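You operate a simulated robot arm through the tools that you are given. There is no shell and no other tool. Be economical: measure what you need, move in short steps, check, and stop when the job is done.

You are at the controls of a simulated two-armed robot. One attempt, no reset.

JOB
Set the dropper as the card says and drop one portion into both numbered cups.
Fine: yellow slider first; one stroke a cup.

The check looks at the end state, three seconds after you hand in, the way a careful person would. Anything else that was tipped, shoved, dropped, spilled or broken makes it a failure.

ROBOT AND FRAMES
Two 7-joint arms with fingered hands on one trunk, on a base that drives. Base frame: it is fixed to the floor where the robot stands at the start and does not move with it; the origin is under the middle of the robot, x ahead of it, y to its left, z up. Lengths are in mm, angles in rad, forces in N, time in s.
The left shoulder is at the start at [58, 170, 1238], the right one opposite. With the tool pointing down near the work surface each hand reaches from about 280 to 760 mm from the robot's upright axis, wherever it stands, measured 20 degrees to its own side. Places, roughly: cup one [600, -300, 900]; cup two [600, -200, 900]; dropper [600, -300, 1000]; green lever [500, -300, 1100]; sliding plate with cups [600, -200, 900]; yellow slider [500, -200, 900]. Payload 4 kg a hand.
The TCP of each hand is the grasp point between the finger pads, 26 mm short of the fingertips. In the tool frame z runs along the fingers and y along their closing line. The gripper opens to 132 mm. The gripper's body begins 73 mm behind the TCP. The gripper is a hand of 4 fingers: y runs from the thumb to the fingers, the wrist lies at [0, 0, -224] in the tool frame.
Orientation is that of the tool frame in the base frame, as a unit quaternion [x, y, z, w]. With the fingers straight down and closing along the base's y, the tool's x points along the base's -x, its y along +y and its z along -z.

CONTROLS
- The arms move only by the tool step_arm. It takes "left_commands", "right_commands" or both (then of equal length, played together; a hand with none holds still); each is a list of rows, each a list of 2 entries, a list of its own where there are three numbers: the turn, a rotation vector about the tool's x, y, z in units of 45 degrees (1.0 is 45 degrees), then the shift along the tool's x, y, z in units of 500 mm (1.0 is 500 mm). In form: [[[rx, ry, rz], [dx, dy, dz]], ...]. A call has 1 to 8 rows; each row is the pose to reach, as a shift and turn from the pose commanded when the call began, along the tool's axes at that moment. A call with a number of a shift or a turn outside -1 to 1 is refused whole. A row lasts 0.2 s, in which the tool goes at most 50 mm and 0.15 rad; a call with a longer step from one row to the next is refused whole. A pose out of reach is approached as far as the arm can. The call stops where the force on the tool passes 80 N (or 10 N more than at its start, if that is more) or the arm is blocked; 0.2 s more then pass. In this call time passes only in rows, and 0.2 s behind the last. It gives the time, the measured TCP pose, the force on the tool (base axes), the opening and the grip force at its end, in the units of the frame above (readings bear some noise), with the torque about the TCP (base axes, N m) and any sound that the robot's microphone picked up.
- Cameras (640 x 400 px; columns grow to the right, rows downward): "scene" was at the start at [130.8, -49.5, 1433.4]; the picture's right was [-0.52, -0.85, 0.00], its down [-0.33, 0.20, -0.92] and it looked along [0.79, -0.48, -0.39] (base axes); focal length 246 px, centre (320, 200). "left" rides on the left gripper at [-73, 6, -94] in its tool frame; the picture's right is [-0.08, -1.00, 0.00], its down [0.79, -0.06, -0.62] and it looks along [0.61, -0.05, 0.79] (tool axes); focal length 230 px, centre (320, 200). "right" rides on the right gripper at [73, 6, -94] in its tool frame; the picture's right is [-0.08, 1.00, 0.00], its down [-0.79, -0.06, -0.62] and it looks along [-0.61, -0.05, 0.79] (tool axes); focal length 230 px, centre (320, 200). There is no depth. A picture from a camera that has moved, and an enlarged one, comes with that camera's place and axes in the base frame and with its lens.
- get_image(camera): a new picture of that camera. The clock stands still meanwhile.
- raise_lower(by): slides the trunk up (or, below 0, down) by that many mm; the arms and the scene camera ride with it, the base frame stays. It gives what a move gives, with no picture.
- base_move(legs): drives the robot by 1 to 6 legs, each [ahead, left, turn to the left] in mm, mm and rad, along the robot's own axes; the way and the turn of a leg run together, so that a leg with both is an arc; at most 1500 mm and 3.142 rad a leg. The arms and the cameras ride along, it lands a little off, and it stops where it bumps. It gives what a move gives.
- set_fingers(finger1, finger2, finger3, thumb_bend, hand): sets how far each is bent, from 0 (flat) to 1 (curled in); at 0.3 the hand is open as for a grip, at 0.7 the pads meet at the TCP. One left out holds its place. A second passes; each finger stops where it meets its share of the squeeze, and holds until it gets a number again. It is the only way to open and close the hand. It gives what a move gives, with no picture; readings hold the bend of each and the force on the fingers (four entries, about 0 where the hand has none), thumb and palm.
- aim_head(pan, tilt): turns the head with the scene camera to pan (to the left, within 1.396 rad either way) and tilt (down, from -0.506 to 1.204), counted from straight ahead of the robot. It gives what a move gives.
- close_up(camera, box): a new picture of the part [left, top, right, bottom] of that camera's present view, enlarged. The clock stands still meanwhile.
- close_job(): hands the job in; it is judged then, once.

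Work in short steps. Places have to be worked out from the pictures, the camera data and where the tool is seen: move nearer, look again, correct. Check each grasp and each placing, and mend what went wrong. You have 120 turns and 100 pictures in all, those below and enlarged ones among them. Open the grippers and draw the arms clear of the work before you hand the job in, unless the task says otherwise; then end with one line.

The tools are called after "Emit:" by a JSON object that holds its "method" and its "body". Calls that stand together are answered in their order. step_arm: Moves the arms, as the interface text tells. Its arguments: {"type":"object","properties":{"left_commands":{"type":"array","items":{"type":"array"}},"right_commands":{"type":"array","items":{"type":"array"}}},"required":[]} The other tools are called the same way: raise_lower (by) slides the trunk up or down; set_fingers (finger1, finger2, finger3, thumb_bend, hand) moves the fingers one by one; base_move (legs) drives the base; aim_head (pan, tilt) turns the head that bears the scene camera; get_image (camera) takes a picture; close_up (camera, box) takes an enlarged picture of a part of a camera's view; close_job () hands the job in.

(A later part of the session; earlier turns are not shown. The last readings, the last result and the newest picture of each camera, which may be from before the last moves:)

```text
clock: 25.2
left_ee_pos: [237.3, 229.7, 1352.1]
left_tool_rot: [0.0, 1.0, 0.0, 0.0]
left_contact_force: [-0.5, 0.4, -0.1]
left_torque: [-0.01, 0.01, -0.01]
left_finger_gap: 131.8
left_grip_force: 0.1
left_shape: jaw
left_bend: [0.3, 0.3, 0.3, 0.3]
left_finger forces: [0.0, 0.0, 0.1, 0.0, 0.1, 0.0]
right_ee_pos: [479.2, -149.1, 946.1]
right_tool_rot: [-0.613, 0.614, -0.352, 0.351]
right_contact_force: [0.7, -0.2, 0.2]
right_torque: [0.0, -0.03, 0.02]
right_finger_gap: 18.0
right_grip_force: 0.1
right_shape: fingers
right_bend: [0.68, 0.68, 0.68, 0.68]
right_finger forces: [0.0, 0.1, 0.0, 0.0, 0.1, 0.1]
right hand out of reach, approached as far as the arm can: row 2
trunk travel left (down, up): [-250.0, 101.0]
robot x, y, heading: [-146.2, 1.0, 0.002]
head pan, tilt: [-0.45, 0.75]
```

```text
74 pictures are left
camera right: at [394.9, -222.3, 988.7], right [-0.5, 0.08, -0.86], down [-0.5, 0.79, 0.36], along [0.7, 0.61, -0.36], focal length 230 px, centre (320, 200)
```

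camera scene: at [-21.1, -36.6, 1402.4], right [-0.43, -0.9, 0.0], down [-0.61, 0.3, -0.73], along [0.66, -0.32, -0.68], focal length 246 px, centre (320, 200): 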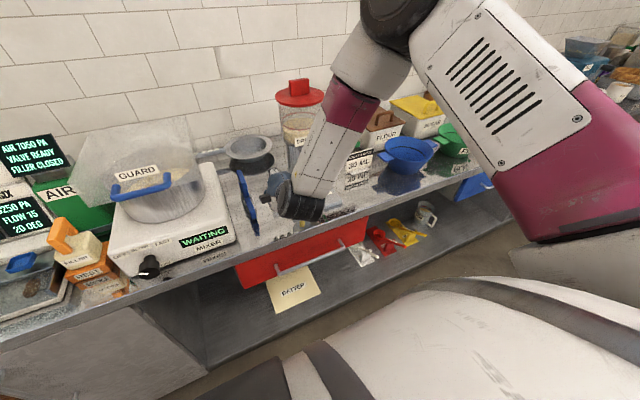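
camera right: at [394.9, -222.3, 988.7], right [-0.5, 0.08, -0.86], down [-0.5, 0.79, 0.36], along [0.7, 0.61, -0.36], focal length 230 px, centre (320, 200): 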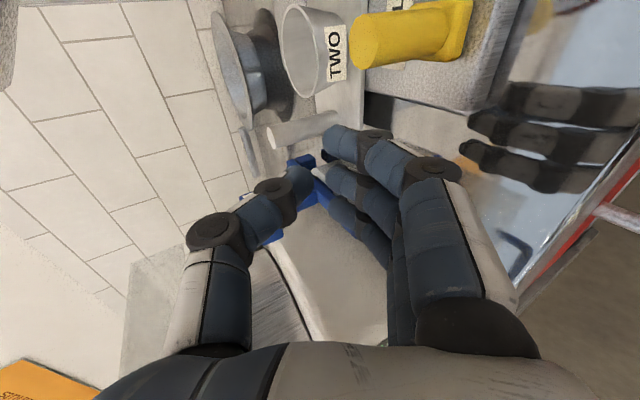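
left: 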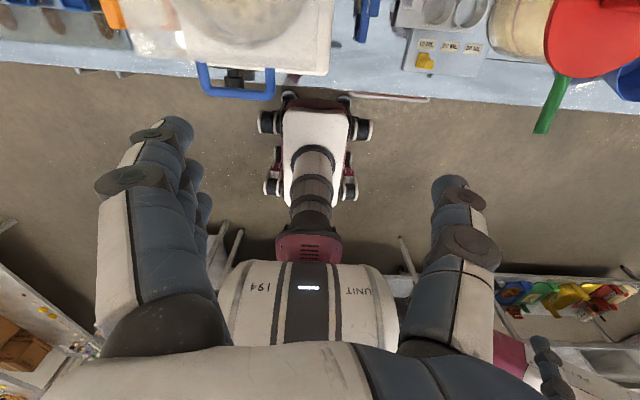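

The arm can't go lower in this pose, but the trunk can. I raise the hand 66 mm and then lower the trunk 100 mm, which leaves arm reach in hand.

Emit:
{"method": "step_arm", "body": {"right_commands": [[[0, 0, 0], [0, -0.057, -0.033]], [[0, 0, 0], [0, -0.114, -0.066]]]}}

Emit:
{"method": "raise_lower", "body": {"by": -85}}

Emit:
{"method": "get_image", "body": {"camera": "right"}}

Emit:
{"method": "get_image", "body": {"camera": "scene"}}

```text
clock: 25.8
left_ee_pos: [236.3, 229.7, 1350.7]
left_tool_rot: [-0.001, 1.0, 0.0, -0.001]
left_contact_force: [0.9, -0.2, 0.0]
left_torque: [-0.02, 0.04, 0.0]
left_finger_gap: 131.9
left_grip_force: 0.1
left_shape: jaw
left_bend: [0.3, 0.3, 0.3, 0.3]
left_finger forces: [0.0, 0.0, 0.0, 0.0, 0.0, 0.0]
right_ee_pos: [480.5, -144.0, 1012.4]
right_tool_rot: [-0.613, 0.614, -0.352, 0.351]
right_contact_force: [0.3, -0.5, -0.2]
right_torque: [0.01, 0.0, -0.01]
right_finger_gap: 18.1
right_grip_force: 0.1
right_shape: fingers
right_bend: [0.68, 0.68, 0.68, 0.68]
right_finger forces: [0.0, 0.0, 0.1, 0.0, 0.0, 0.0]
trunk travel left (down, up): [-250.0, 101.0]
robot x, y, heading: [-148.4, -2.2, -0.001]
head pan, tilt: [-0.45, 0.75]
```

```text
clock: 27.0
left_ee_pos: [235.8, 229.5, 1267.5]
left_tool_rot: [0.0, 1.0, 0.0, 0.002]
left_contact_force: [0.4, 0.0, 0.7]
left_torque: [0.0, -0.05, -0.03]
left_finger_gap: 131.8
left_grip_force: 0.0
left_shape: jaw
left_bend: [0.3, 0.3, 0.3, 0.3]
left_finger forces: [0.1, 0.0, 0.0, 0.0, 0.0, 0.1]
right_ee_pos: [476.1, -147.7, 930.2]
right_tool_rot: [-0.613, 0.613, -0.352, 0.352]
right_contact_force: [0.3, 0.7, 0.3]
right_torque: [-0.01, -0.02, 0.03]
right_finger_gap: 18.3
right_grip_force: 0.0
right_shape: fingers
right_bend: [0.68, 0.68, 0.68, 0.68]
right_finger forces: [0.1, 0.0, 0.0, 0.0, 0.1, 0.0]
trunk travel left (down, up): [-165.0, 186.0]
robot x, y, heading: [-143.4, -2.3, 0.008]
head pan, tilt: [-0.45, 0.75]
```

```text
73 pictures are left
camera right: at [391.6, -220.5, 971.5], right [-0.5, 0.08, -0.86], down [-0.5, 0.79, 0.36], along [0.7, 0.61, -0.36], focal length 230 px, centre (320, 200)
```

right: 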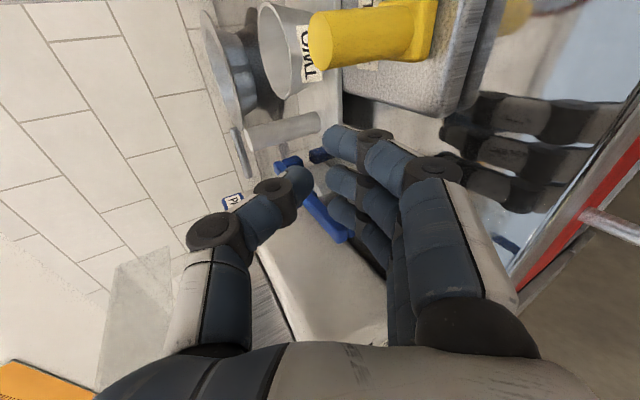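

```text
72 pictures are left
camera scene: at [28.5, -37.1, 1315.4], right [-0.43, -0.9, 0.0], down [-0.61, 0.3, -0.73], along [0.66, -0.32, -0.68], focal length 246 px, centre (320, 200)
```

scene: 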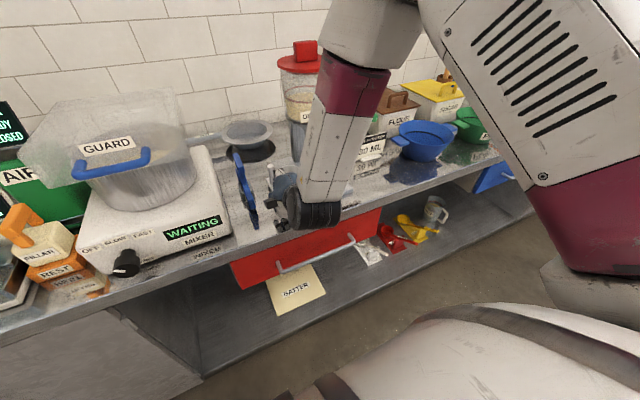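

The view confirms the knob near [485,-213] with its top at 917, level with the leading finger. I go down 17 mm and toward the knob by 20 mm.

Emit:
{"method": "step_arm", "body": {"right_commands": [[[0, 0, 0], [0, 0.029, 0.019]], [[0, 0, 0], [0.02, 0.029, 0.019]], [[0, 0, 0], [0.04, 0.029, 0.019]]]}}

Emit:
{"method": "get_image", "body": {"camera": "right"}}

```text
clock: 27.8
left_ee_pos: [236.9, 227.7, 1266.0]
left_tool_rot: [-0.001, 1.0, 0.001, 0.0]
left_contact_force: [-0.2, 0.2, 0.2]
left_torque: [0.01, 0.02, 0.01]
left_finger_gap: 131.9
left_grip_force: 0.0
left_shape: jaw
left_bend: [0.3, 0.3, 0.3, 0.3]
left_finger forces: [0.0, 0.0, 0.0, 0.0, 0.1, 0.0]
right_ee_pos: [478.4, -167.9, 910.6]
right_tool_rot: [0.614, -0.613, 0.352, -0.351]
right_contact_force: [0.3, 0.4, 1.4]
right_torque: [0.0, 0.01, 0.0]
right_finger_gap: 18.2
right_grip_force: 0.1
right_shape: fingers
right_bend: [0.68, 0.68, 0.68, 0.68]
right_finger forces: [0.0, 0.1, 0.0, 0.0, 0.0, 0.0]
trunk travel left (down, up): [-165.0, 186.0]
robot x, y, heading: [-147.8, 0.8, 0.001]
head pan, tilt: [-0.45, 0.75]
```

```text
71 pictures are left
camera right: at [393.8, -241.9, 951.9], right [-0.5, 0.08, -0.86], down [-0.5, 0.79, 0.36], along [0.7, 0.61, -0.36], focal length 230 px, centre (320, 200)
```

right: 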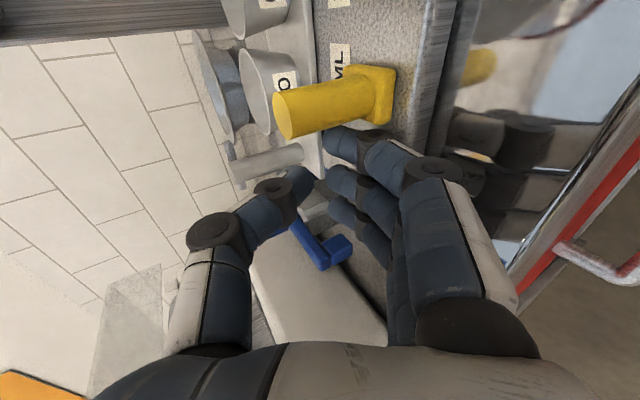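

The leading finger is right beside the knob's lower half. I push 50 mm toward −y and watch the force.

Emit:
{"method": "step_arm", "body": {"right_commands": [[[0, 0, 0], [0.02, 0, 0]], [[0, 0, 0], [0.04, 0, 0]], [[0, 0, 0], [0.06, 0, 0]], [[0, 0, 0], [0.08, 0, 0]], [[0, 0, 0], [0.1, 0, 0]]]}}

Emit:
{"method": "get_image", "body": {"camera": "right"}}

Emit:
{"method": "get_image", "body": {"camera": "scene"}}

```text
clock: 29.0
left_ee_pos: [238.3, 230.1, 1265.7]
left_tool_rot: [-0.001, 1.0, 0.001, 0.001]
left_contact_force: [-0.1, 0.6, -0.6]
left_torque: [0.02, 0.01, 0.0]
left_finger_gap: 131.5
left_grip_force: 0.1
left_shape: jaw
left_bend: [0.3, 0.3, 0.3, 0.3]
left_finger forces: [0.0, 0.0, 0.0, 0.0, 0.0, 0.0]
right_ee_pos: [477.1, -167.8, 910.2]
right_tool_rot: [0.614, -0.613, 0.351, -0.351]
right_contact_force: [0.4, 0.5, 0.4]
right_torque: [0.01, -0.03, -0.01]
right_finger_gap: 18.1
right_grip_force: 0.0
right_shape: fingers
right_bend: [0.68, 0.68, 0.68, 0.68]
right_finger forces: [0.0, 0.1, 0.0, 0.1, 0.0, 0.1]
right hand out of reach, approached as far as the arm can: row 1, 2, 3, 4, 5
trunk travel left (down, up): [-165.0, 186.0]
robot x, y, heading: [-147.1, -1.9, 0.005]
head pan, tilt: [-0.45, 0.75]
```

```text
70 pictures are left
camera right: at [393.4, -240.7, 952.6], right [-0.5, 0.08, -0.86], down [-0.5, 0.79, 0.36], along [0.7, 0.61, -0.36], focal length 230 px, centre (320, 200)
```

right: 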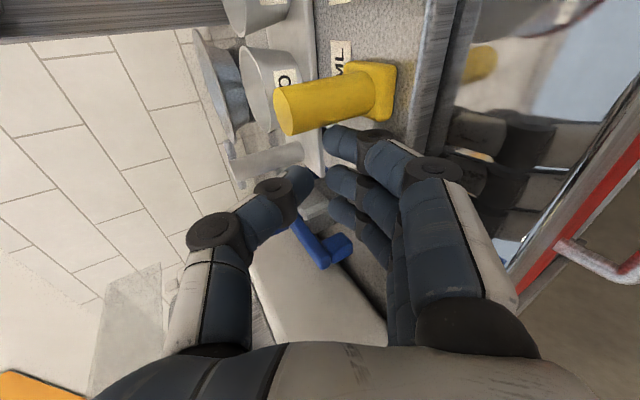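

```text
69 pictures are left
camera scene: at [30.0, -37.1, 1314.9], right [-0.43, -0.9, 0.0], down [-0.61, 0.3, -0.73], along [0.66, -0.32, -0.68], focal length 246 px, centre (320, 200)
```

scene: 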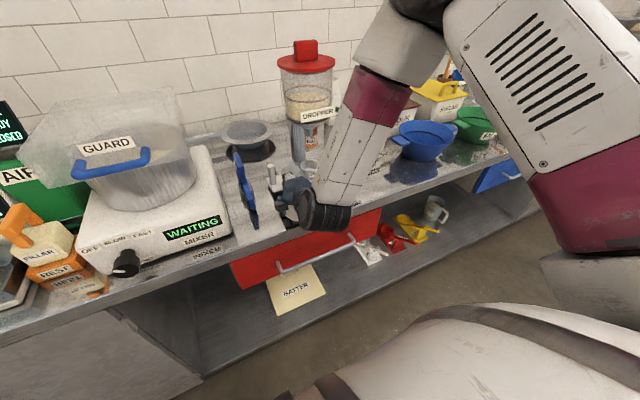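

The arm's joints block sideways motion here, but the base can do the push. By estimate the forearm passes about 78 mm from the lever tip, so I strafe the base right 45 mm first and look.

Emit:
{"method": "base_move", "body": {"legs": [[0, -45, 0]]}}

Emit:
{"method": "get_image", "body": {"camera": "right"}}

Emit:
{"method": "get_image", "body": {"camera": "scene"}}

```text
clock: 30.1
left_ee_pos: [236.5, 185.2, 1265.7]
left_tool_rot: [0.0, 1.0, 0.0, 0.0]
left_contact_force: [-0.5, -0.6, 0.0]
left_torque: [-0.02, 0.03, 0.01]
left_finger_gap: 131.7
left_grip_force: 0.1
left_shape: jaw
left_bend: [0.3, 0.3, 0.3, 0.3]
left_finger forces: [0.1, 0.1, 0.1, 0.1, 0.1, 0.0]
right_ee_pos: [476.7, -211.5, 909.6]
right_tool_rot: [-0.613, 0.614, -0.352, 0.351]
right_contact_force: [0.1, 0.1, -0.3]
right_torque: [0.0, -0.03, 0.01]
right_finger_gap: 17.9
right_grip_force: 0.0
right_shape: fingers
right_bend: [0.68, 0.68, 0.68, 0.68]
right_finger forces: [0.0, 0.0, 0.1, 0.1, 0.0, 0.0]
trunk travel left (down, up): [-165.0, 186.0]
robot x, y, heading: [-146.0, -44.8, 0.0]
head pan, tilt: [-0.45, 0.75]
```

```text
68 pictures are left
camera right: at [393.2, -285.3, 952.4], right [-0.5, 0.08, -0.86], down [-0.5, 0.79, 0.36], along [0.7, 0.61, -0.36], focal length 230 px, centre (320, 200)
```

right: 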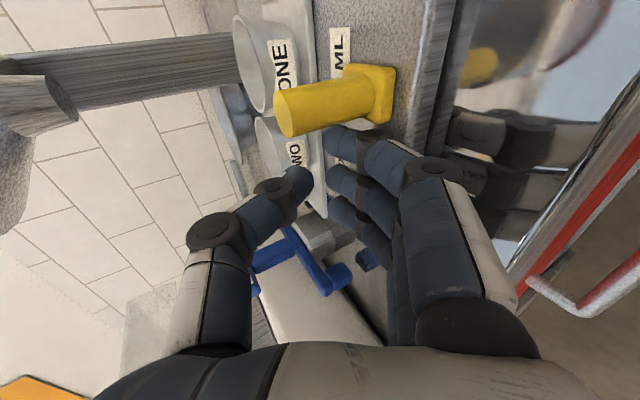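

```text
67 pictures are left
camera scene: at [30.0, -81.5, 1314.9], right [-0.43, -0.9, 0.0], down [-0.61, 0.3, -0.73], along [0.66, -0.32, -0.68], focal length 246 px, centre (320, 200)
```

scene: 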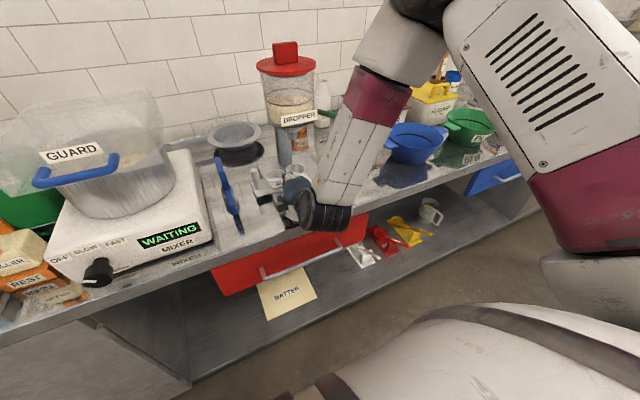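

The slider moves with the hand and the knob is now at y about −258. It needs about 58 mm more to reach the 30 ML mark at about −316. I go 28 mm and check the lever clearance.

Emit:
{"method": "base_move", "body": {"legs": [[0, -28, 0]]}}

Emit:
{"method": "close_up", "body": {"camera": "scene", "box": [220, 20, 480, 250]}}

Emit:
{"method": "get_image", "body": {"camera": "right"}}

```text
clock: 31.0
left_ee_pos: [238.2, 156.1, 1266.5]
left_tool_rot: [-0.001, 1.0, 0.0, 0.0]
left_contact_force: [-0.3, 0.4, -0.2]
left_torque: [0.02, 0.01, 0.05]
left_finger_gap: 132.0
left_grip_force: 0.1
left_shape: jaw
left_bend: [0.3, 0.3, 0.3, 0.3]
left_finger forces: [0.0, 0.0, 0.0, 0.0, 0.0, 0.0]
right_ee_pos: [478.7, -241.2, 910.4]
right_tool_rot: [-0.613, 0.614, -0.352, 0.351]
right_contact_force: [0.5, -0.4, 0.6]
right_torque: [0.01, -0.02, -0.01]
right_finger_gap: 18.0
right_grip_force: 0.1
right_shape: fingers
right_bend: [0.68, 0.68, 0.68, 0.68]
right_finger forces: [0.0, 0.0, 0.0, 0.0, 0.1, 0.0]
trunk travel left (down, up): [-165.0, 186.0]
robot x, y, heading: [-149.3, -72.5, 0.001]
head pan, tilt: [-0.45, 0.75]
```

```text
1.74 times, centred on (350, 135) of scene
camera zoom: at [29.9, -109.7, 1314.9], right [-0.44, -0.9, 0.0], down [-0.61, 0.3, -0.73], along [0.66, -0.32, -0.68], focal length 429 px, centre (268, 313)
```

zoom: 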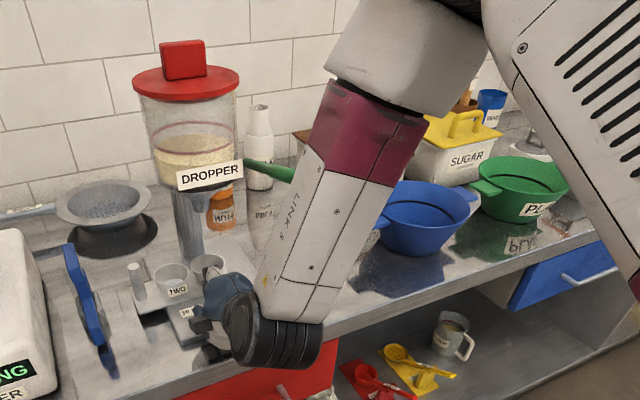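

```text
65 pictures are left
camera right: at [392.9, -313.9, 952.3], right [-0.5, 0.08, -0.86], down [-0.5, 0.79, 0.36], along [0.7, 0.61, -0.36], focal length 230 px, centre (320, 200)
```

right: 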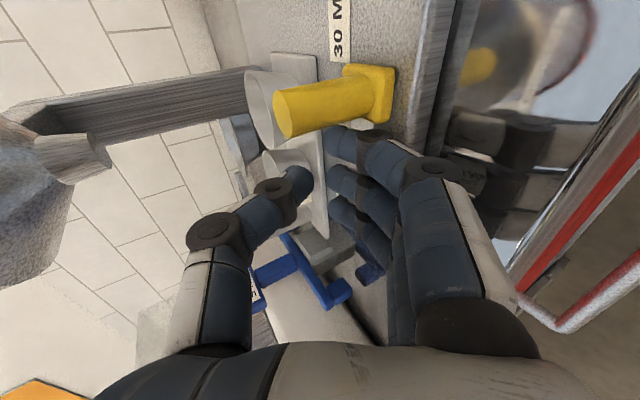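

The knob is at y about −287, and the forearm passes in front of the lever without touching it. I push 29 mm more to bring the knob to the 30 ML mark.

Emit:
{"method": "base_move", "body": {"legs": [[0, -28, 0]]}}

Emit:
{"method": "get_image", "body": {"camera": "right"}}

Emit:
{"method": "close_up", "body": {"camera": "scene", "box": [180, 20, 440, 250]}}

```text
clock: 31.9
left_ee_pos: [236.9, 129.2, 1265.6]
left_tool_rot: [0.0, 1.0, -0.001, 0.0]
left_contact_force: [0.1, -0.4, 1.3]
left_torque: [0.03, -0.01, -0.01]
left_finger_gap: 131.9
left_grip_force: 0.1
left_shape: jaw
left_bend: [0.3, 0.3, 0.3, 0.3]
left_finger forces: [0.0, 0.1, 0.0, 0.0, 0.0, 0.1]
right_ee_pos: [477.6, -267.6, 910.1]
right_tool_rot: [-0.613, 0.615, -0.352, 0.35]
right_contact_force: [1.2, -0.8, -0.6]
right_torque: [-0.02, 0.0, 0.02]
right_finger_gap: 18.2
right_grip_force: 0.0
right_shape: fingers
right_bend: [0.68, 0.68, 0.68, 0.68]
right_finger forces: [0.0, 0.1, 0.0, 0.0, 0.0, 0.1]
trunk travel left (down, up): [-165.0, 186.0]
robot x, y, heading: [-143.0, -100.9, -0.002]
head pan, tilt: [-0.45, 0.75]
```

```text
64 pictures are left
camera right: at [392.8, -341.1, 952.3], right [-0.5, 0.08, -0.86], down [-0.5, 0.79, 0.36], along [0.71, 0.61, -0.36], focal length 230 px, centre (320, 200)
```

right: 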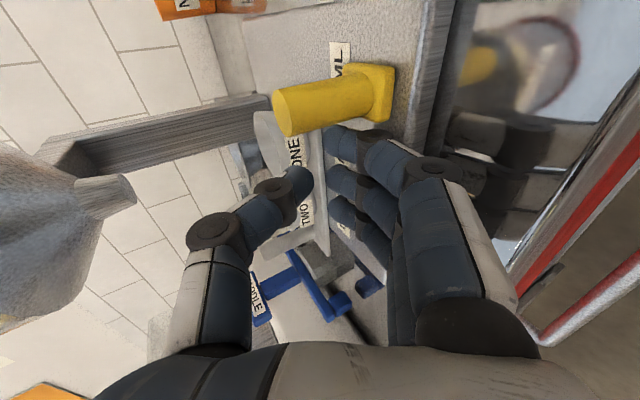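

```text
1.74 times, centred on (310, 135) of scene
camera zoom: at [29.9, -136.9, 1314.9], right [-0.44, -0.9, 0.0], down [-0.61, 0.3, -0.73], along [0.66, -0.32, -0.68], focal length 429 px, centre (337, 313)
```

zoom: 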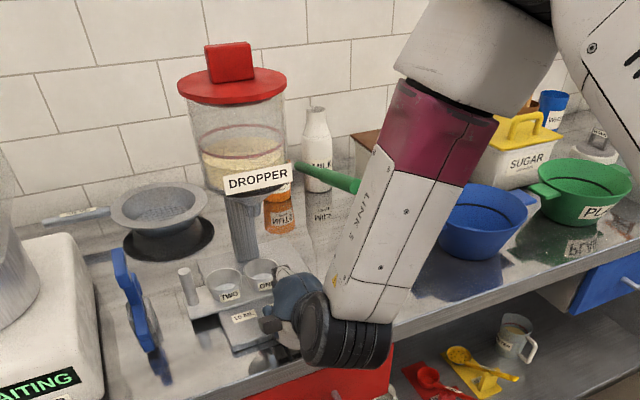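

The knob is at y about −314, beside the 30 ML label as it was at 10 ML before. I back off to the left along the same path to look at it unobstructed.

Emit:
{"method": "base_move", "body": {"legs": [[0, 40, 0]]}}

Emit:
{"method": "get_image", "body": {"camera": "right"}}

```text
clock: 33.0
left_ee_pos: [237.5, 168.9, 1265.6]
left_tool_rot: [0.002, 1.0, 0.0, 0.0]
left_contact_force: [0.3, 0.3, 0.4]
left_torque: [-0.04, 0.01, -0.03]
left_finger_gap: 131.6
left_grip_force: 0.1
left_shape: jaw
left_bend: [0.3, 0.3, 0.3, 0.3]
left_finger forces: [0.0, 0.1, 0.0, 0.1, 0.0, 0.1]
right_ee_pos: [478.4, -228.5, 911.2]
right_tool_rot: [-0.612, 0.615, -0.352, 0.35]
right_contact_force: [-0.3, -0.4, 0.5]
right_torque: [-0.01, 0.03, 0.01]
right_finger_gap: 18.1
right_grip_force: 0.1
right_shape: fingers
right_bend: [0.68, 0.68, 0.68, 0.68]
right_finger forces: [0.0, 0.0, 0.0, 0.0, 0.0, 0.0]
trunk travel left (down, up): [-165.0, 186.0]
robot x, y, heading: [-145.6, -62.5, -0.0]
head pan, tilt: [-0.45, 0.75]
```

```text
62 pictures are left
camera right: at [392.5, -301.5, 952.6], right [-0.5, 0.08, -0.86], down [-0.5, 0.79, 0.36], along [0.71, 0.61, -0.36], focal length 230 px, centre (320, 200)
```

right: 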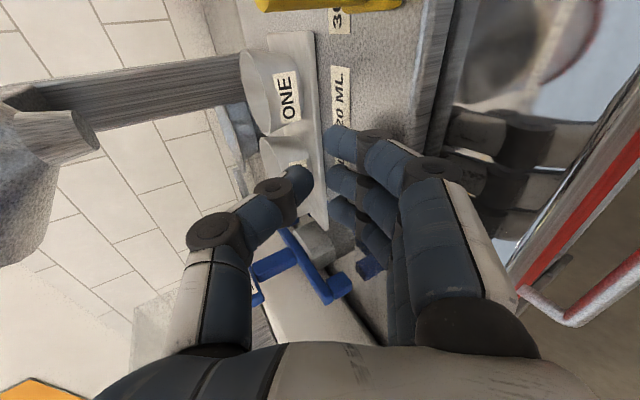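

The slider stays at 30 ML. I draw the hand back along its own axis and then look at the slider from the scene camera.

Emit:
{"method": "step_arm", "body": {"right_commands": [[[0, 0, 0], [0, -0.02, -0.08]], [[0, 0, 0], [0, -0.04, -0.16]], [[0, 0, 0], [0, -0.06, -0.24]], [[0, 0, 0], [0, -0.08, -0.32]]]}}

Emit:
{"method": "close_up", "body": {"camera": "right", "box": [180, 0, 480, 200]}}

Emit:
{"method": "get_image", "body": {"camera": "scene"}}

```text
clock: 34.0
left_ee_pos: [237.5, 169.9, 1266.2]
left_tool_rot: [0.002, 1.0, 0.0, 0.0]
left_contact_force: [-0.3, 0.5, -0.5]
left_torque: [0.0, 0.0, 0.01]
left_finger_gap: 131.7
left_grip_force: 0.0
left_shape: jaw
left_bend: [0.3, 0.3, 0.3, 0.3]
left_finger forces: [0.0, 0.0, 0.0, 0.0, 0.0, 0.0]
right_ee_pos: [387.5, -219.1, 1026.5]
right_tool_rot: [-0.612, 0.614, -0.354, 0.35]
right_contact_force: [-0.6, -1.0, 1.1]
right_torque: [-0.06, -0.01, 0.0]
right_finger_gap: 17.9
right_grip_force: 0.0
right_shape: fingers
right_bend: [0.68, 0.68, 0.68, 0.68]
right_finger forces: [0.0, 0.0, 0.0, 0.0, 0.0, 0.1]
right hand out of reach, approached as far as the arm can: row 4
trunk travel left (down, up): [-165.0, 186.0]
robot x, y, heading: [-146.7, -59.9, -0.005]
head pan, tilt: [-0.45, 0.75]
```

```text
2.00 times, centred on (330, 100) of right
camera zoom: at [303.1, -292.1, 1068.0], right [-0.5, 0.08, -0.86], down [-0.5, 0.79, 0.36], along [0.71, 0.61, -0.36], focal length 460 px, centre (300, 400)
```

zoom: 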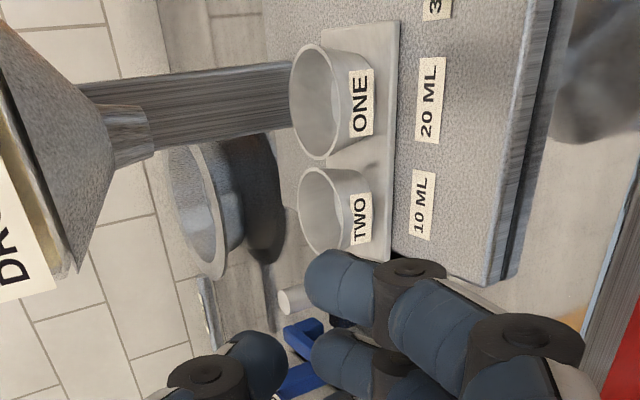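

```text
60 pictures are left
camera scene: at [29.3, -96.3, 1315.1], right [-0.44, -0.9, 0.0], down [-0.61, 0.3, -0.73], along [0.66, -0.32, -0.68], focal length 246 px, centre (320, 200)
```

scene: 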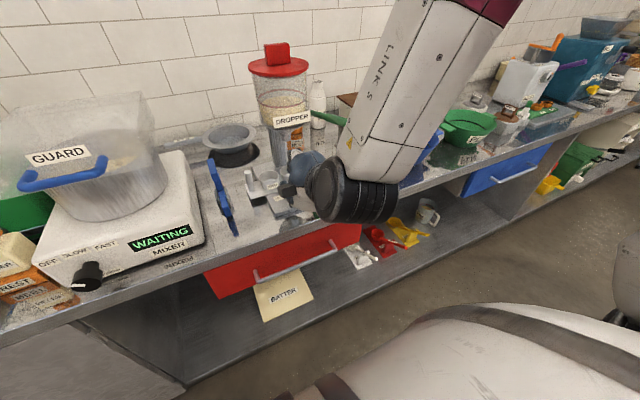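

Both cups, the nozzle over cup one, and the labels look right. Now the lever: I raise the trunk 100 mm and move the hand up so it ends above the lever height, away from it.

Emit:
{"method": "raise_lower", "body": {"by": 110}}

Emit:
{"method": "close_up", "body": {"camera": "scene", "box": [220, 40, 440, 240]}}

Emit:
{"method": "get_image", "body": {"camera": "right"}}

```text
clock: 35.4
left_ee_pos: [238.7, 170.7, 1375.0]
left_tool_rot: [0.002, 1.0, 0.0, 0.0]
left_contact_force: [0.2, -0.3, 0.5]
left_torque: [0.0, 0.02, -0.01]
left_finger_gap: 132.0
left_grip_force: 0.0
left_shape: jaw
left_bend: [0.3, 0.3, 0.3, 0.3]
left_finger forces: [0.0, 0.1, 0.0, 0.1, 0.0, 0.1]
right_ee_pos: [387.7, -218.7, 1134.3]
right_tool_rot: [-0.613, 0.615, -0.353, 0.35]
right_contact_force: [-0.1, -0.9, -0.2]
right_torque: [0.0, 0.01, 0.01]
right_finger_gap: 17.9
right_grip_force: 0.1
right_shape: fingers
right_bend: [0.68, 0.68, 0.68, 0.68]
right_finger forces: [0.1, 0.0, 0.0, 0.0, 0.0, 0.0]
trunk travel left (down, up): [-275.0, 76.0]
robot x, y, heading: [-145.3, -61.9, 0.002]
head pan, tilt: [-0.45, 0.75]
```

```text
2.00 times, centred on (330, 140) of scene
camera zoom: at [-27.3, -96.5, 1427.7], right [-0.44, -0.9, 0.0], down [-0.61, 0.3, -0.73], along [0.66, -0.32, -0.68], focal length 493 px, centre (300, 320)
```

zoom: 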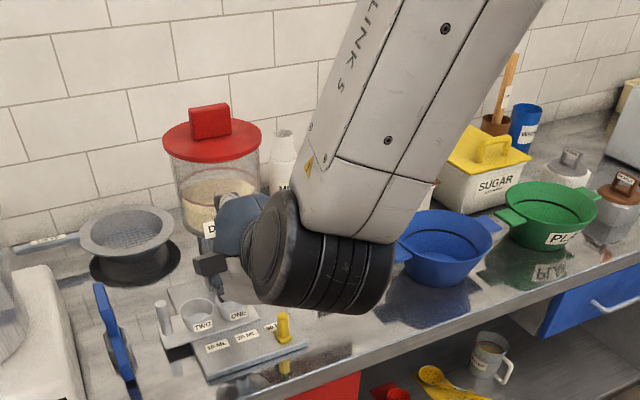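

```text
58 pictures are left
camera right: at [302.5, -291.8, 1176.7], right [-0.5, 0.08, -0.86], down [-0.5, 0.79, 0.36], along [0.71, 0.61, -0.36], focal length 230 px, centre (320, 200)
```

right: 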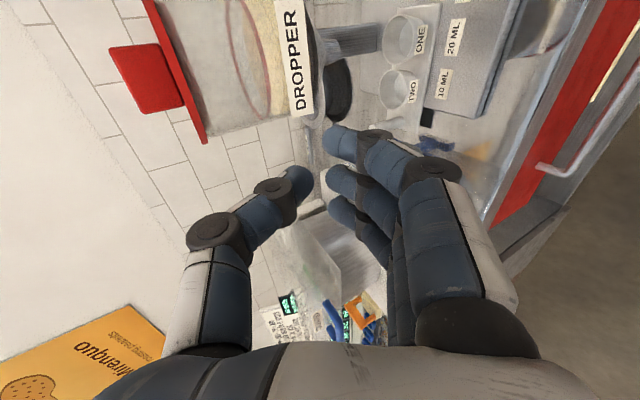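

The knob is at y about −317, in line with the 30 ML label. I raise the trunk 25 mm more and strafe right to bring the hand in front of and above the lever tip.

Emit:
{"method": "raise_lower", "body": {"by": 25}}

Emit:
{"method": "base_move", "body": {"legs": [[0, -110, 0]]}}

Emit:
{"method": "get_image", "body": {"camera": "right"}}

Emit:
{"method": "get_image", "body": {"camera": "scene"}}

```text
clock: 36.1
left_ee_pos: [238.6, 169.4, 1400.4]
left_tool_rot: [0.001, 1.0, -0.001, 0.001]
left_contact_force: [0.6, 0.1, 0.6]
left_torque: [-0.01, -0.03, 0.0]
left_finger_gap: 132.0
left_grip_force: 0.1
left_shape: jaw
left_bend: [0.3, 0.3, 0.3, 0.3]
left_finger forces: [0.1, 0.1, 0.0, 0.0, 0.0, 0.1]
right_ee_pos: [387.2, -217.8, 1159.7]
right_tool_rot: [-0.613, 0.615, -0.352, 0.35]
right_contact_force: [0.0, -0.3, 0.1]
right_torque: [-0.02, -0.01, 0.01]
right_finger_gap: 18.1
right_grip_force: 0.1
right_shape: fingers
right_bend: [0.68, 0.68, 0.68, 0.68]
right_finger forces: [0.0, 0.0, 0.0, 0.1, 0.0, 0.0]
trunk travel left (down, up): [-300.0, 51.0]
robot x, y, heading: [-148.2, -61.0, -0.001]
head pan, tilt: [-0.45, 0.75]
```

```text
clock: 37.7
left_ee_pos: [237.5, 62.4, 1400.7]
left_tool_rot: [0.001, 1.0, 0.0, 0.001]
left_contact_force: [-0.2, -0.2, 0.9]
left_torque: [0.02, 0.01, -0.01]
left_finger_gap: 132.0
left_grip_force: 0.1
left_shape: jaw
left_bend: [0.3, 0.3, 0.3, 0.3]
left_finger forces: [0.0, 0.0, 0.1, 0.1, 0.1, 0.0]
right_ee_pos: [387.0, -327.7, 1161.1]
right_tool_rot: [-0.613, 0.615, -0.353, 0.35]
right_contact_force: [-0.8, -0.8, -0.4]
right_torque: [0.03, 0.04, 0.0]
right_finger_gap: 17.9
right_grip_force: 0.0
right_shape: fingers
right_bend: [0.68, 0.68, 0.68, 0.68]
right_finger forces: [0.1, 0.0, 0.1, 0.0, 0.0, 0.0]
trunk travel left (down, up): [-300.0, 51.0]
robot x, y, heading: [-145.1, -165.6, -0.0]
head pan, tilt: [-0.45, 0.75]
```

```text
57 pictures are left
camera right: at [302.3, -400.0, 1202.1], right [-0.5, 0.08, -0.86], down [-0.5, 0.79, 0.36], along [0.71, 0.61, -0.36], focal length 230 px, centre (320, 200)
```

right: 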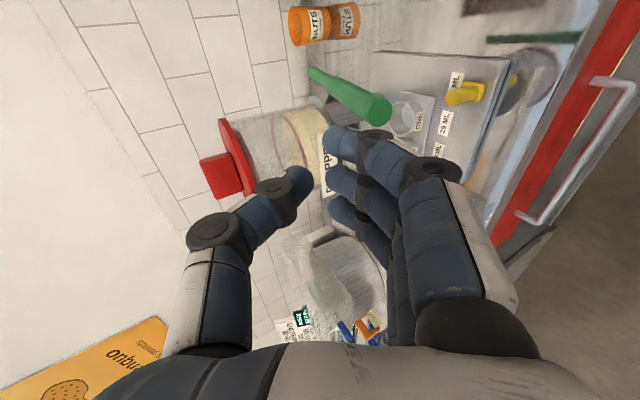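

```text
56 pictures are left
camera scene: at [-31.4, -205.3, 1453.2], right [-0.44, -0.9, 0.0], down [-0.61, 0.3, -0.73], along [0.66, -0.32, -0.68], focal length 246 px, centre (320, 200)
```

scene: 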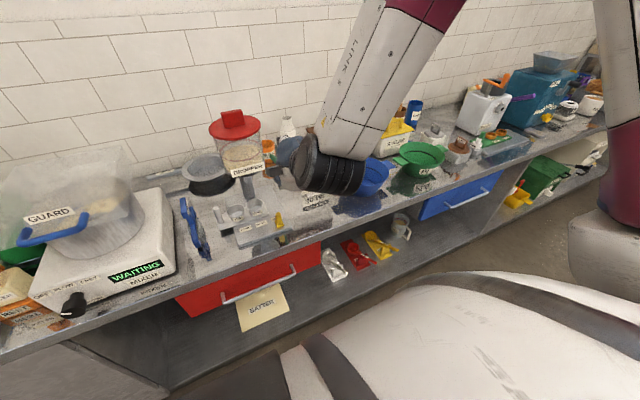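

From this view the lever runs nearly along −x, with its tip at [422,-352,1090] and its root near [550,-345,1080], so a downward stroke at the tip fits. I place the fingertips over it at TCP about [425,-350,1161].

Emit:
{"method": "step_arm", "body": {"right_commands": [[[0, 0, 0], [0.022, -0.019, 0.033]], [[0, 0, 0], [0.044, -0.038, 0.066]]]}}

Emit:
{"method": "get_image", "body": {"camera": "right"}}

```text
clock: 38.3
left_ee_pos: [237.7, 60.8, 1400.4]
left_tool_rot: [0.001, 1.0, 0.0, 0.0]
left_contact_force: [-0.3, 0.6, 1.1]
left_torque: [0.04, -0.03, 0.0]
left_finger_gap: 132.1
left_grip_force: 0.1
left_shape: jaw
left_bend: [0.3, 0.3, 0.3, 0.3]
left_finger forces: [0.1, 0.1, 0.0, 0.0, 0.0, 0.1]
right_ee_pos: [427.7, -349.1, 1159.5]
right_tool_rot: [-0.613, 0.614, -0.352, 0.351]
right_contact_force: [-0.1, -0.8, -0.5]
right_torque: [-0.01, 0.0, 0.02]
right_finger_gap: 17.8
right_grip_force: 0.1
right_shape: fingers
right_bend: [0.68, 0.68, 0.68, 0.68]
right_finger forces: [0.1, 0.0, 0.0, 0.0, 0.0, 0.0]
trunk travel left (down, up): [-300.0, 51.0]
robot x, y, heading: [-146.9, -171.1, 0.0]
head pan, tilt: [-0.45, 0.75]
```

```text
55 pictures are left
camera right: at [341.1, -421.3, 1201.3], right [-0.5, 0.08, -0.86], down [-0.5, 0.79, 0.36], along [0.71, 0.61, -0.36], focal length 230 px, centre (320, 200)
```

right: 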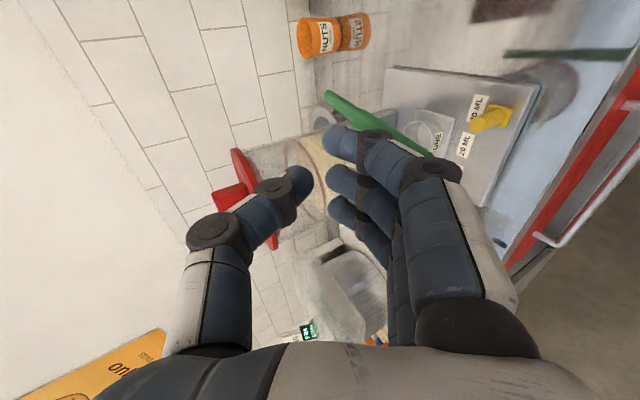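

The lever passes beneath the finger row. I press down 50 mm in small steps and watch the force and sound.

Emit:
{"method": "step_arm", "body": {"right_commands": [[[0, 0, 0], [0, 0.0173, 0.01]], [[0, 0, 0], [0, 0.0346, 0.02]], [[0, 0, 0], [0, 0.052, 0.03]], [[0, 0, 0], [0, 0.0693, 0.04]], [[0, 0, 0], [0, 0.0866, 0.05]]]}}

Emit:
{"method": "get_image", "body": {"camera": "right"}}

Emit:
{"method": "close_up", "body": {"camera": "scene", "box": [180, 100, 400, 260]}}

```text
clock: 39.5
left_ee_pos: [237.5, 61.3, 1401.1]
left_tool_rot: [0.001, 1.0, 0.0, 0.0]
left_contact_force: [0.1, -0.2, 0.6]
left_torque: [0.0, -0.03, 0.01]
left_finger_gap: 131.8
left_grip_force: 0.0
left_shape: jaw
left_bend: [0.3, 0.3, 0.3, 0.3]
left_finger forces: [0.1, 0.1, 0.1, 0.0, 0.0, 0.1]
right_ee_pos: [423.6, -348.5, 1110.0]
right_tool_rot: [-0.613, 0.614, -0.352, 0.35]
right_contact_force: [0.6, 0.3, 0.2]
right_torque: [0.01, -0.03, 0.04]
right_finger_gap: 18.1
right_grip_force: 0.1
right_shape: fingers
right_bend: [0.68, 0.68, 0.68, 0.68]
right_finger forces: [0.0, 0.1, 0.0, 0.0, 0.1, 0.0]
trunk travel left (down, up): [-300.0, 51.0]
robot x, y, heading: [-151.1, -167.3, -0.001]
head pan, tilt: [-0.45, 0.75]
```

```text
54 pictures are left
camera right: at [339.7, -422.3, 1152.6], right [-0.5, 0.08, -0.86], down [-0.5, 0.79, 0.36], along [0.71, 0.61, -0.36], focal length 230 px, centre (320, 200)
```

right: 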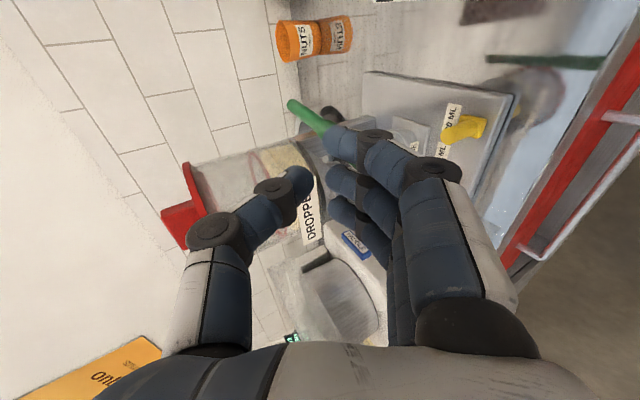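

```text
2.50 times, centred on (290, 180) of scene
camera zoom: at [-31.3, -205.0, 1453.2], right [-0.44, -0.9, 0.0], down [-0.61, 0.3, -0.73], along [0.66, -0.32, -0.68], focal length 616 px, centre (395, 250)
```

zoom: 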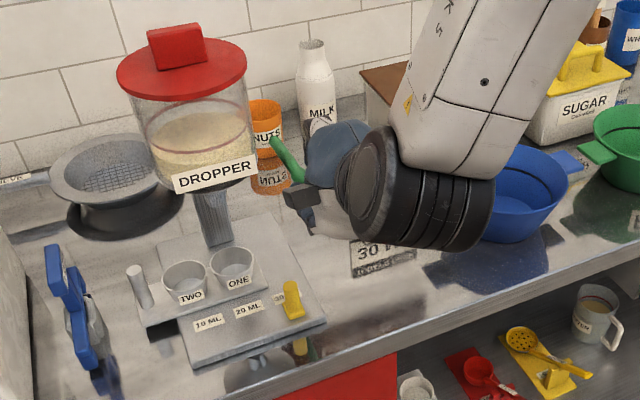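

There is almost no force so far. I look closer at the lever's state.

Emit:
{"method": "close_up", "body": {"camera": "right", "box": [240, 60, 480, 210]}}

Emit:
{"method": "close_up", "body": {"camera": "scene", "box": [210, 120, 330, 200]}}

```text
2.67 times, centred on (360, 135) of right
camera zoom: at [339.7, -422.3, 1152.6], right [-0.5, 0.08, -0.86], down [-0.5, 0.79, 0.36], along [0.71, 0.61, -0.36], focal length 614 px, centre (213, 373)
```

zoom: 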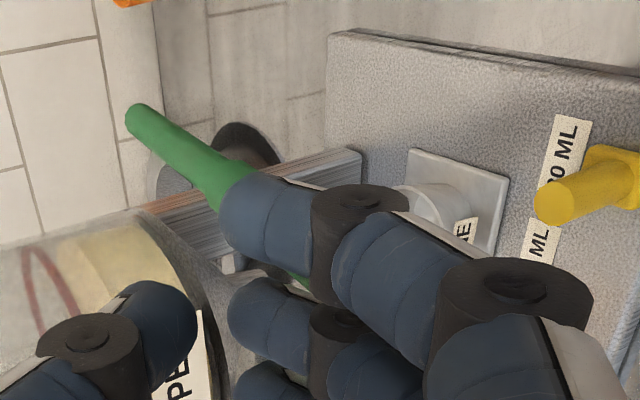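

```text
5.00 times, centred on (270, 160) of scene
camera zoom: at [-31.3, -205.0, 1453.2], right [-0.44, -0.9, 0.0], down [-0.61, 0.3, -0.73], along [0.66, -0.32, -0.68], focal length 1232 px, centre (570, 400)
```

zoom: 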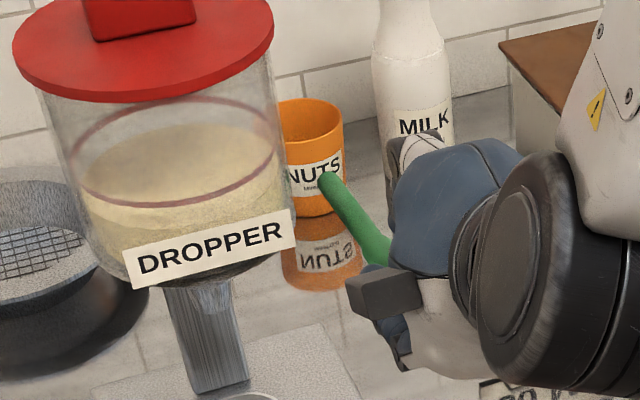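

The lever is still at rest, with its top just under the fingertips. I keep pressing down 40 mm.

Emit:
{"method": "step_arm", "body": {"right_commands": [[[0, 0, 0], [0, 0.0173, 0.01]], [[0, 0, 0], [0, 0.0346, 0.02]], [[0, 0, 0], [0, 0.052, 0.03]], [[0, 0, 0], [0, 0.0693, 0.04]]]}}

Emit:
{"method": "close_up", "body": {"camera": "right", "box": [240, 60, 480, 210]}}

Emit:
{"method": "close_up", "body": {"camera": "scene", "box": [180, 100, 340, 240]}}

```text
clock: 40.5
left_ee_pos: [236.9, 60.5, 1400.8]
left_tool_rot: [0.001, 1.0, 0.0, 0.0]
left_contact_force: [0.0, 0.0, 0.5]
left_torque: [0.01, 0.02, 0.01]
left_finger_gap: 132.0
left_grip_force: 0.2
left_shape: jaw
left_bend: [0.3, 0.3, 0.3, 0.3]
left_finger forces: [0.0, 0.1, 0.0, 0.0, 0.0, 0.0]
right_ee_pos: [424.0, -351.0, 1068.4]
right_tool_rot: [-0.613, 0.615, -0.351, 0.351]
right_contact_force: [-0.5, 0.1, 0.2]
right_torque: [0.02, 0.02, 0.01]
right_finger_gap: 18.3
right_grip_force: 1.0
right_shape: fingers
right_bend: [0.68, 0.68, 0.68, 0.68]
right_finger forces: [0.0, 0.1, 0.1, 0.1, 0.2, 0.0]
trunk travel left (down, up): [-300.0, 51.0]
robot x, y, heading: [-148.8, -170.7, 0.0]
head pan, tilt: [-0.45, 0.75]
```

```text
2.67 times, centred on (360, 135) of right
camera zoom: at [339.6, -424.2, 1110.8], right [-0.5, 0.08, -0.86], down [-0.5, 0.79, 0.36], along [0.71, 0.61, -0.36], focal length 614 px, centre (213, 373)
```

zoom: 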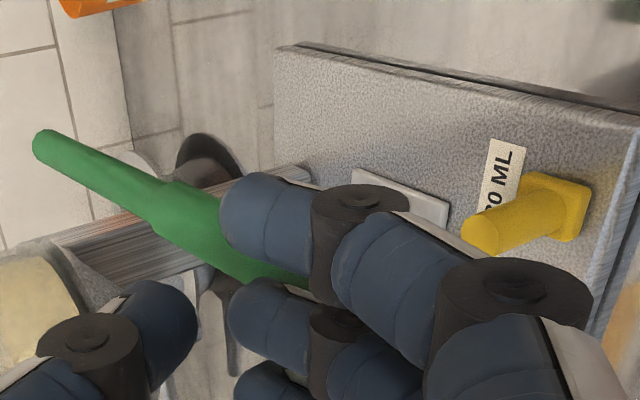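

```text
2.86 times, centred on (260, 170) of scene
camera zoom: at [-31.0, -206.3, 1453.2], right [-0.44, -0.9, 0.0], down [-0.61, 0.3, -0.73], along [0.66, -0.32, -0.68], focal length 704 px, centre (491, 286)
```

zoom: 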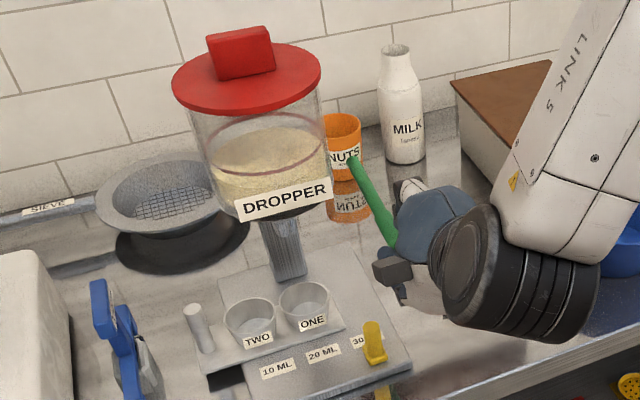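

The far end stays put and the lever has begun to rotate down, so the pivot is near [605,-350,1045] and resistance is light. I continue 40 mm down.

Emit:
{"method": "step_arm", "body": {"right_commands": [[[0, 0, 0], [0, 0.0173, 0.01]], [[0, 0, 0], [0, 0.0346, 0.02]], [[0, 0, 0], [0, 0.052, 0.03]], [[0, 0, 0], [0, 0.0693, 0.04]]]}}

Emit:
{"method": "close_up", "body": {"camera": "right", "box": [180, 40, 480, 230]}}

Emit:
{"method": "close_up", "body": {"camera": "scene", "box": [180, 100, 340, 240]}}

```text
clock: 41.5
left_ee_pos: [238.1, 62.1, 1400.8]
left_tool_rot: [0.001, 1.0, 0.0, 0.0]
left_contact_force: [0.5, -0.1, -0.5]
left_torque: [-0.04, 0.02, -0.02]
left_finger_gap: 131.8
left_grip_force: 0.1
left_shape: jaw
left_bend: [0.3, 0.3, 0.3, 0.3]
left_finger forces: [0.0, 0.1, 0.0, 0.0, 0.0, 0.0]
right_ee_pos: [423.9, -349.9, 1060.5]
right_tool_rot: [-0.613, 0.614, -0.352, 0.35]
right_contact_force: [0.4, -0.2, -0.1]
right_torque: [-0.02, -0.02, -0.02]
right_finger_gap: 18.1
right_grip_force: 0.1
right_shape: fingers
right_bend: [0.68, 0.68, 0.68, 0.68]
right_finger forces: [0.1, 0.3, 0.1, 0.0, 0.1, 0.0]
right hand out of reach, approached as far as the arm can: row 2, 3, 4
trunk travel left (down, up): [-300.0, 51.0]
robot x, y, heading: [-149.5, -169.5, -0.006]
head pan, tilt: [-0.45, 0.75]
```

```text
2.11 times, centred on (330, 135) of right
camera zoom: at [339.6, -422.8, 1102.5], right [-0.5, 0.08, -0.86], down [-0.5, 0.79, 0.36], along [0.71, 0.61, -0.36], focal length 484 px, centre (299, 337)
```

zoom: 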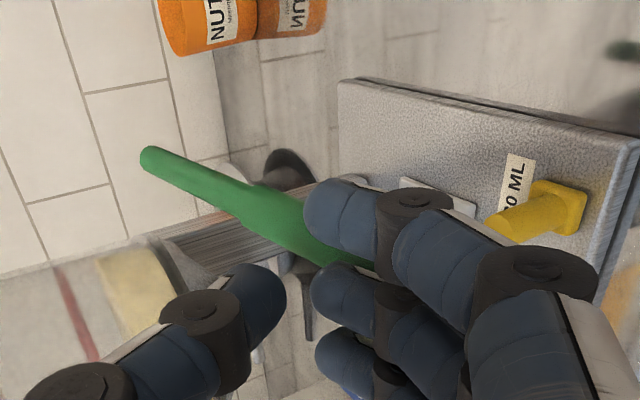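

```text
2.86 times, centred on (260, 170) of scene
camera zoom: at [-31.5, -204.7, 1453.3], right [-0.44, -0.9, 0.0], down [-0.61, 0.3, -0.73], along [0.66, -0.32, -0.68], focal length 704 px, centre (491, 286)
```

zoom: 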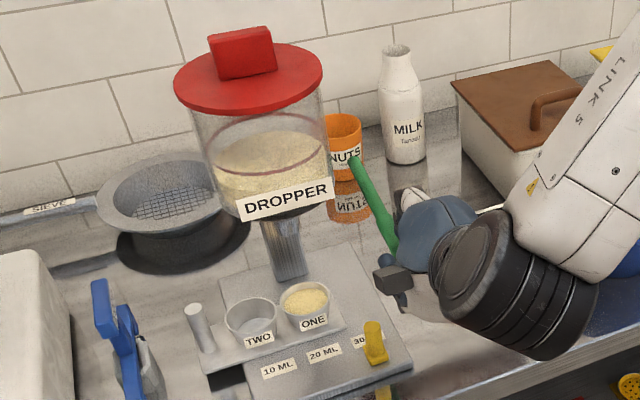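

Cup ONE is now filled, so one stroke is done. I release the lever by going straight up 100 mm and see whether it returns.

Emit:
{"method": "step_arm", "body": {"right_commands": [[[0, 0, 0], [0, -0.035, -0.02]], [[0, 0, 0], [0, -0.07, -0.04]], [[0, 0, 0], [0, -0.104, -0.06]], [[0, 0, 0], [0, -0.139, -0.08]], [[0, 0, 0], [0, -0.173, -0.1]]]}}

Emit:
{"method": "get_image", "body": {"camera": "right"}}

Emit:
{"method": "close_up", "body": {"camera": "scene", "box": [180, 100, 340, 240]}}

```text
clock: 42.7
left_ee_pos: [237.1, 61.5, 1400.1]
left_tool_rot: [0.0, 1.0, 0.001, 0.0]
left_contact_force: [0.7, 0.6, 0.0]
left_torque: [0.0, -0.01, -0.03]
left_finger_gap: 132.1
left_grip_force: 0.0
left_shape: jaw
left_bend: [0.3, 0.3, 0.3, 0.3]
left_finger forces: [0.0, 0.0, 0.0, 0.0, 0.1, 0.1]
right_ee_pos: [421.9, -346.0, 1162.1]
right_tool_rot: [-0.613, 0.614, -0.353, 0.351]
right_contact_force: [-0.2, -0.1, 0.4]
right_torque: [0.01, -0.04, -0.01]
right_finger_gap: 18.2
right_grip_force: 0.0
right_shape: fingers
right_bend: [0.68, 0.68, 0.68, 0.68]
right_finger forces: [0.0, 0.0, 0.0, 0.0, 0.0, 0.0]
trunk travel left (down, up): [-300.0, 51.0]
robot x, y, heading: [-150.9, -170.3, -0.005]
head pan, tilt: [-0.45, 0.75]
```

```text
46 pictures are left
camera right: at [337.2, -419.2, 1204.5], right [-0.5, 0.08, -0.86], down [-0.5, 0.79, 0.36], along [0.71, 0.61, -0.36], focal length 230 px, centre (320, 200)
```

right: 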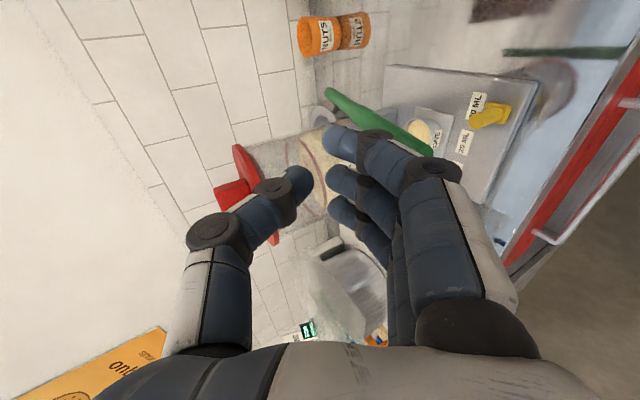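

```text
2.86 times, centred on (260, 170) of scene
camera zoom: at [-31.9, -204.7, 1453.3], right [-0.44, -0.9, 0.0], down [-0.61, 0.3, -0.73], along [0.66, -0.32, -0.68], focal length 704 px, centre (491, 286)
```

zoom: 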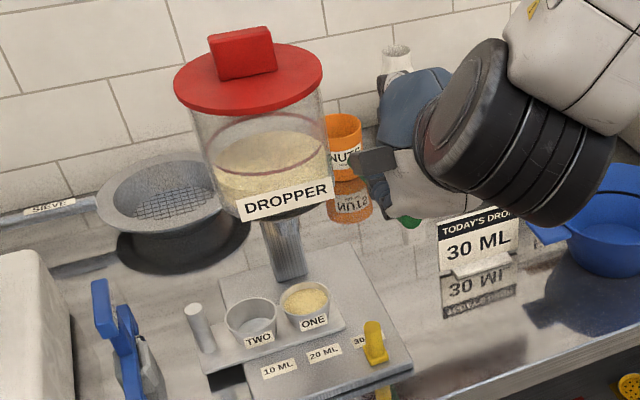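

The lever sprang back to rest and cup one holds its portion. Next is the plate post. The gap between the post and the blue tool to its left is narrow, so I measure that tool first.

Emit:
{"method": "close_up", "body": {"camera": "scene", "box": [160, 160, 280, 270]}}

Emit:
{"method": "base_move", "body": {"legs": [[0, 130, 0]]}}

Emit:
{"method": "close_up", "body": {"camera": "scene", "box": [190, 130, 340, 270]}}

Emit:
{"method": "get_image", "body": {"camera": "right"}}

```text
3.64 times, centred on (220, 215) of scene
camera zoom: at [-31.9, -204.7, 1453.3], right [-0.44, -0.9, 0.0], down [-0.61, 0.3, -0.73], along [0.66, -0.32, -0.68], focal length 896 px, centre (684, 146)
```

zoom: 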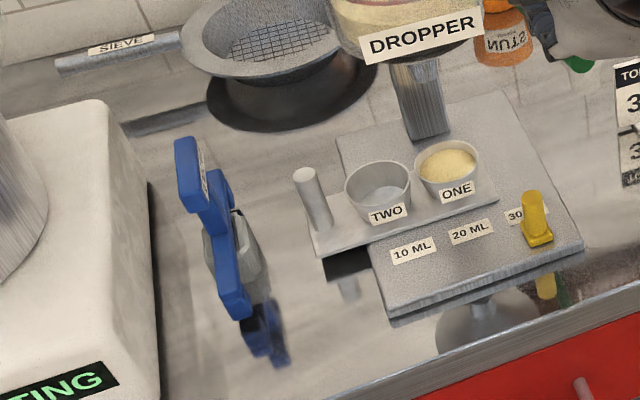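

```text
clock: 44.5
left_ee_pos: [238.5, 190.2, 1399.9]
left_tool_rot: [0.002, 1.0, 0.0, 0.001]
left_contact_force: [-1.0, -0.2, 0.0]
left_torque: [-0.04, 0.02, 0.0]
left_finger_gap: 132.1
left_grip_force: 0.0
left_shape: jaw
left_bend: [0.3, 0.3, 0.3, 0.3]
left_finger forces: [0.0, 0.0, 0.0, 0.0, 0.1, 0.1]
right_ee_pos: [422.6, -218.7, 1162.1]
right_tool_rot: [-0.612, 0.616, -0.353, 0.349]
right_contact_force: [-0.4, 0.0, 0.9]
right_torque: [-0.02, -0.02, -0.03]
right_finger_gap: 18.2
right_grip_force: 0.1
right_shape: fingers
right_bend: [0.68, 0.68, 0.68, 0.68]
right_finger forces: [0.1, 0.0, 0.0, 0.0, 0.0, 0.0]
trunk travel left (down, up): [-300.0, 51.0]
robot x, y, heading: [-146.8, -35.5, -0.004]
head pan, tilt: [-0.45, 0.75]
```

```text
2.86 times, centred on (265, 200) of scene
camera zoom: at [-31.1, -75.4, 1453.3], right [-0.44, -0.9, 0.0], down [-0.61, 0.3, -0.73], along [0.66, -0.32, -0.68], focal length 704 px, centre (477, 200)
```

zoom: 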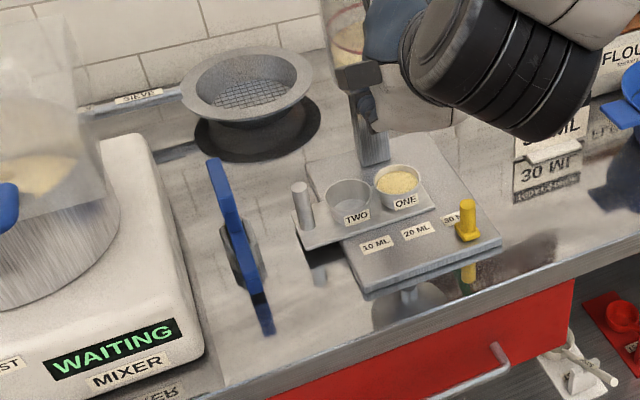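

```text
42 pictures are left
camera right: at [337.3, -291.3, 1204.1], right [-0.5, 0.08, -0.86], down [-0.5, 0.79, 0.36], along [0.71, 0.61, -0.36], focal length 230 px, centre (320, 200)
```

right: 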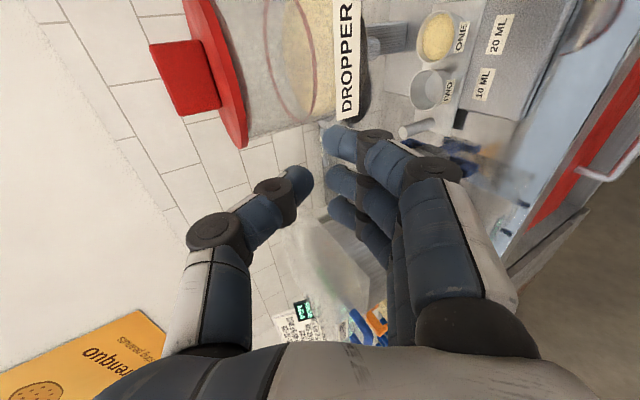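

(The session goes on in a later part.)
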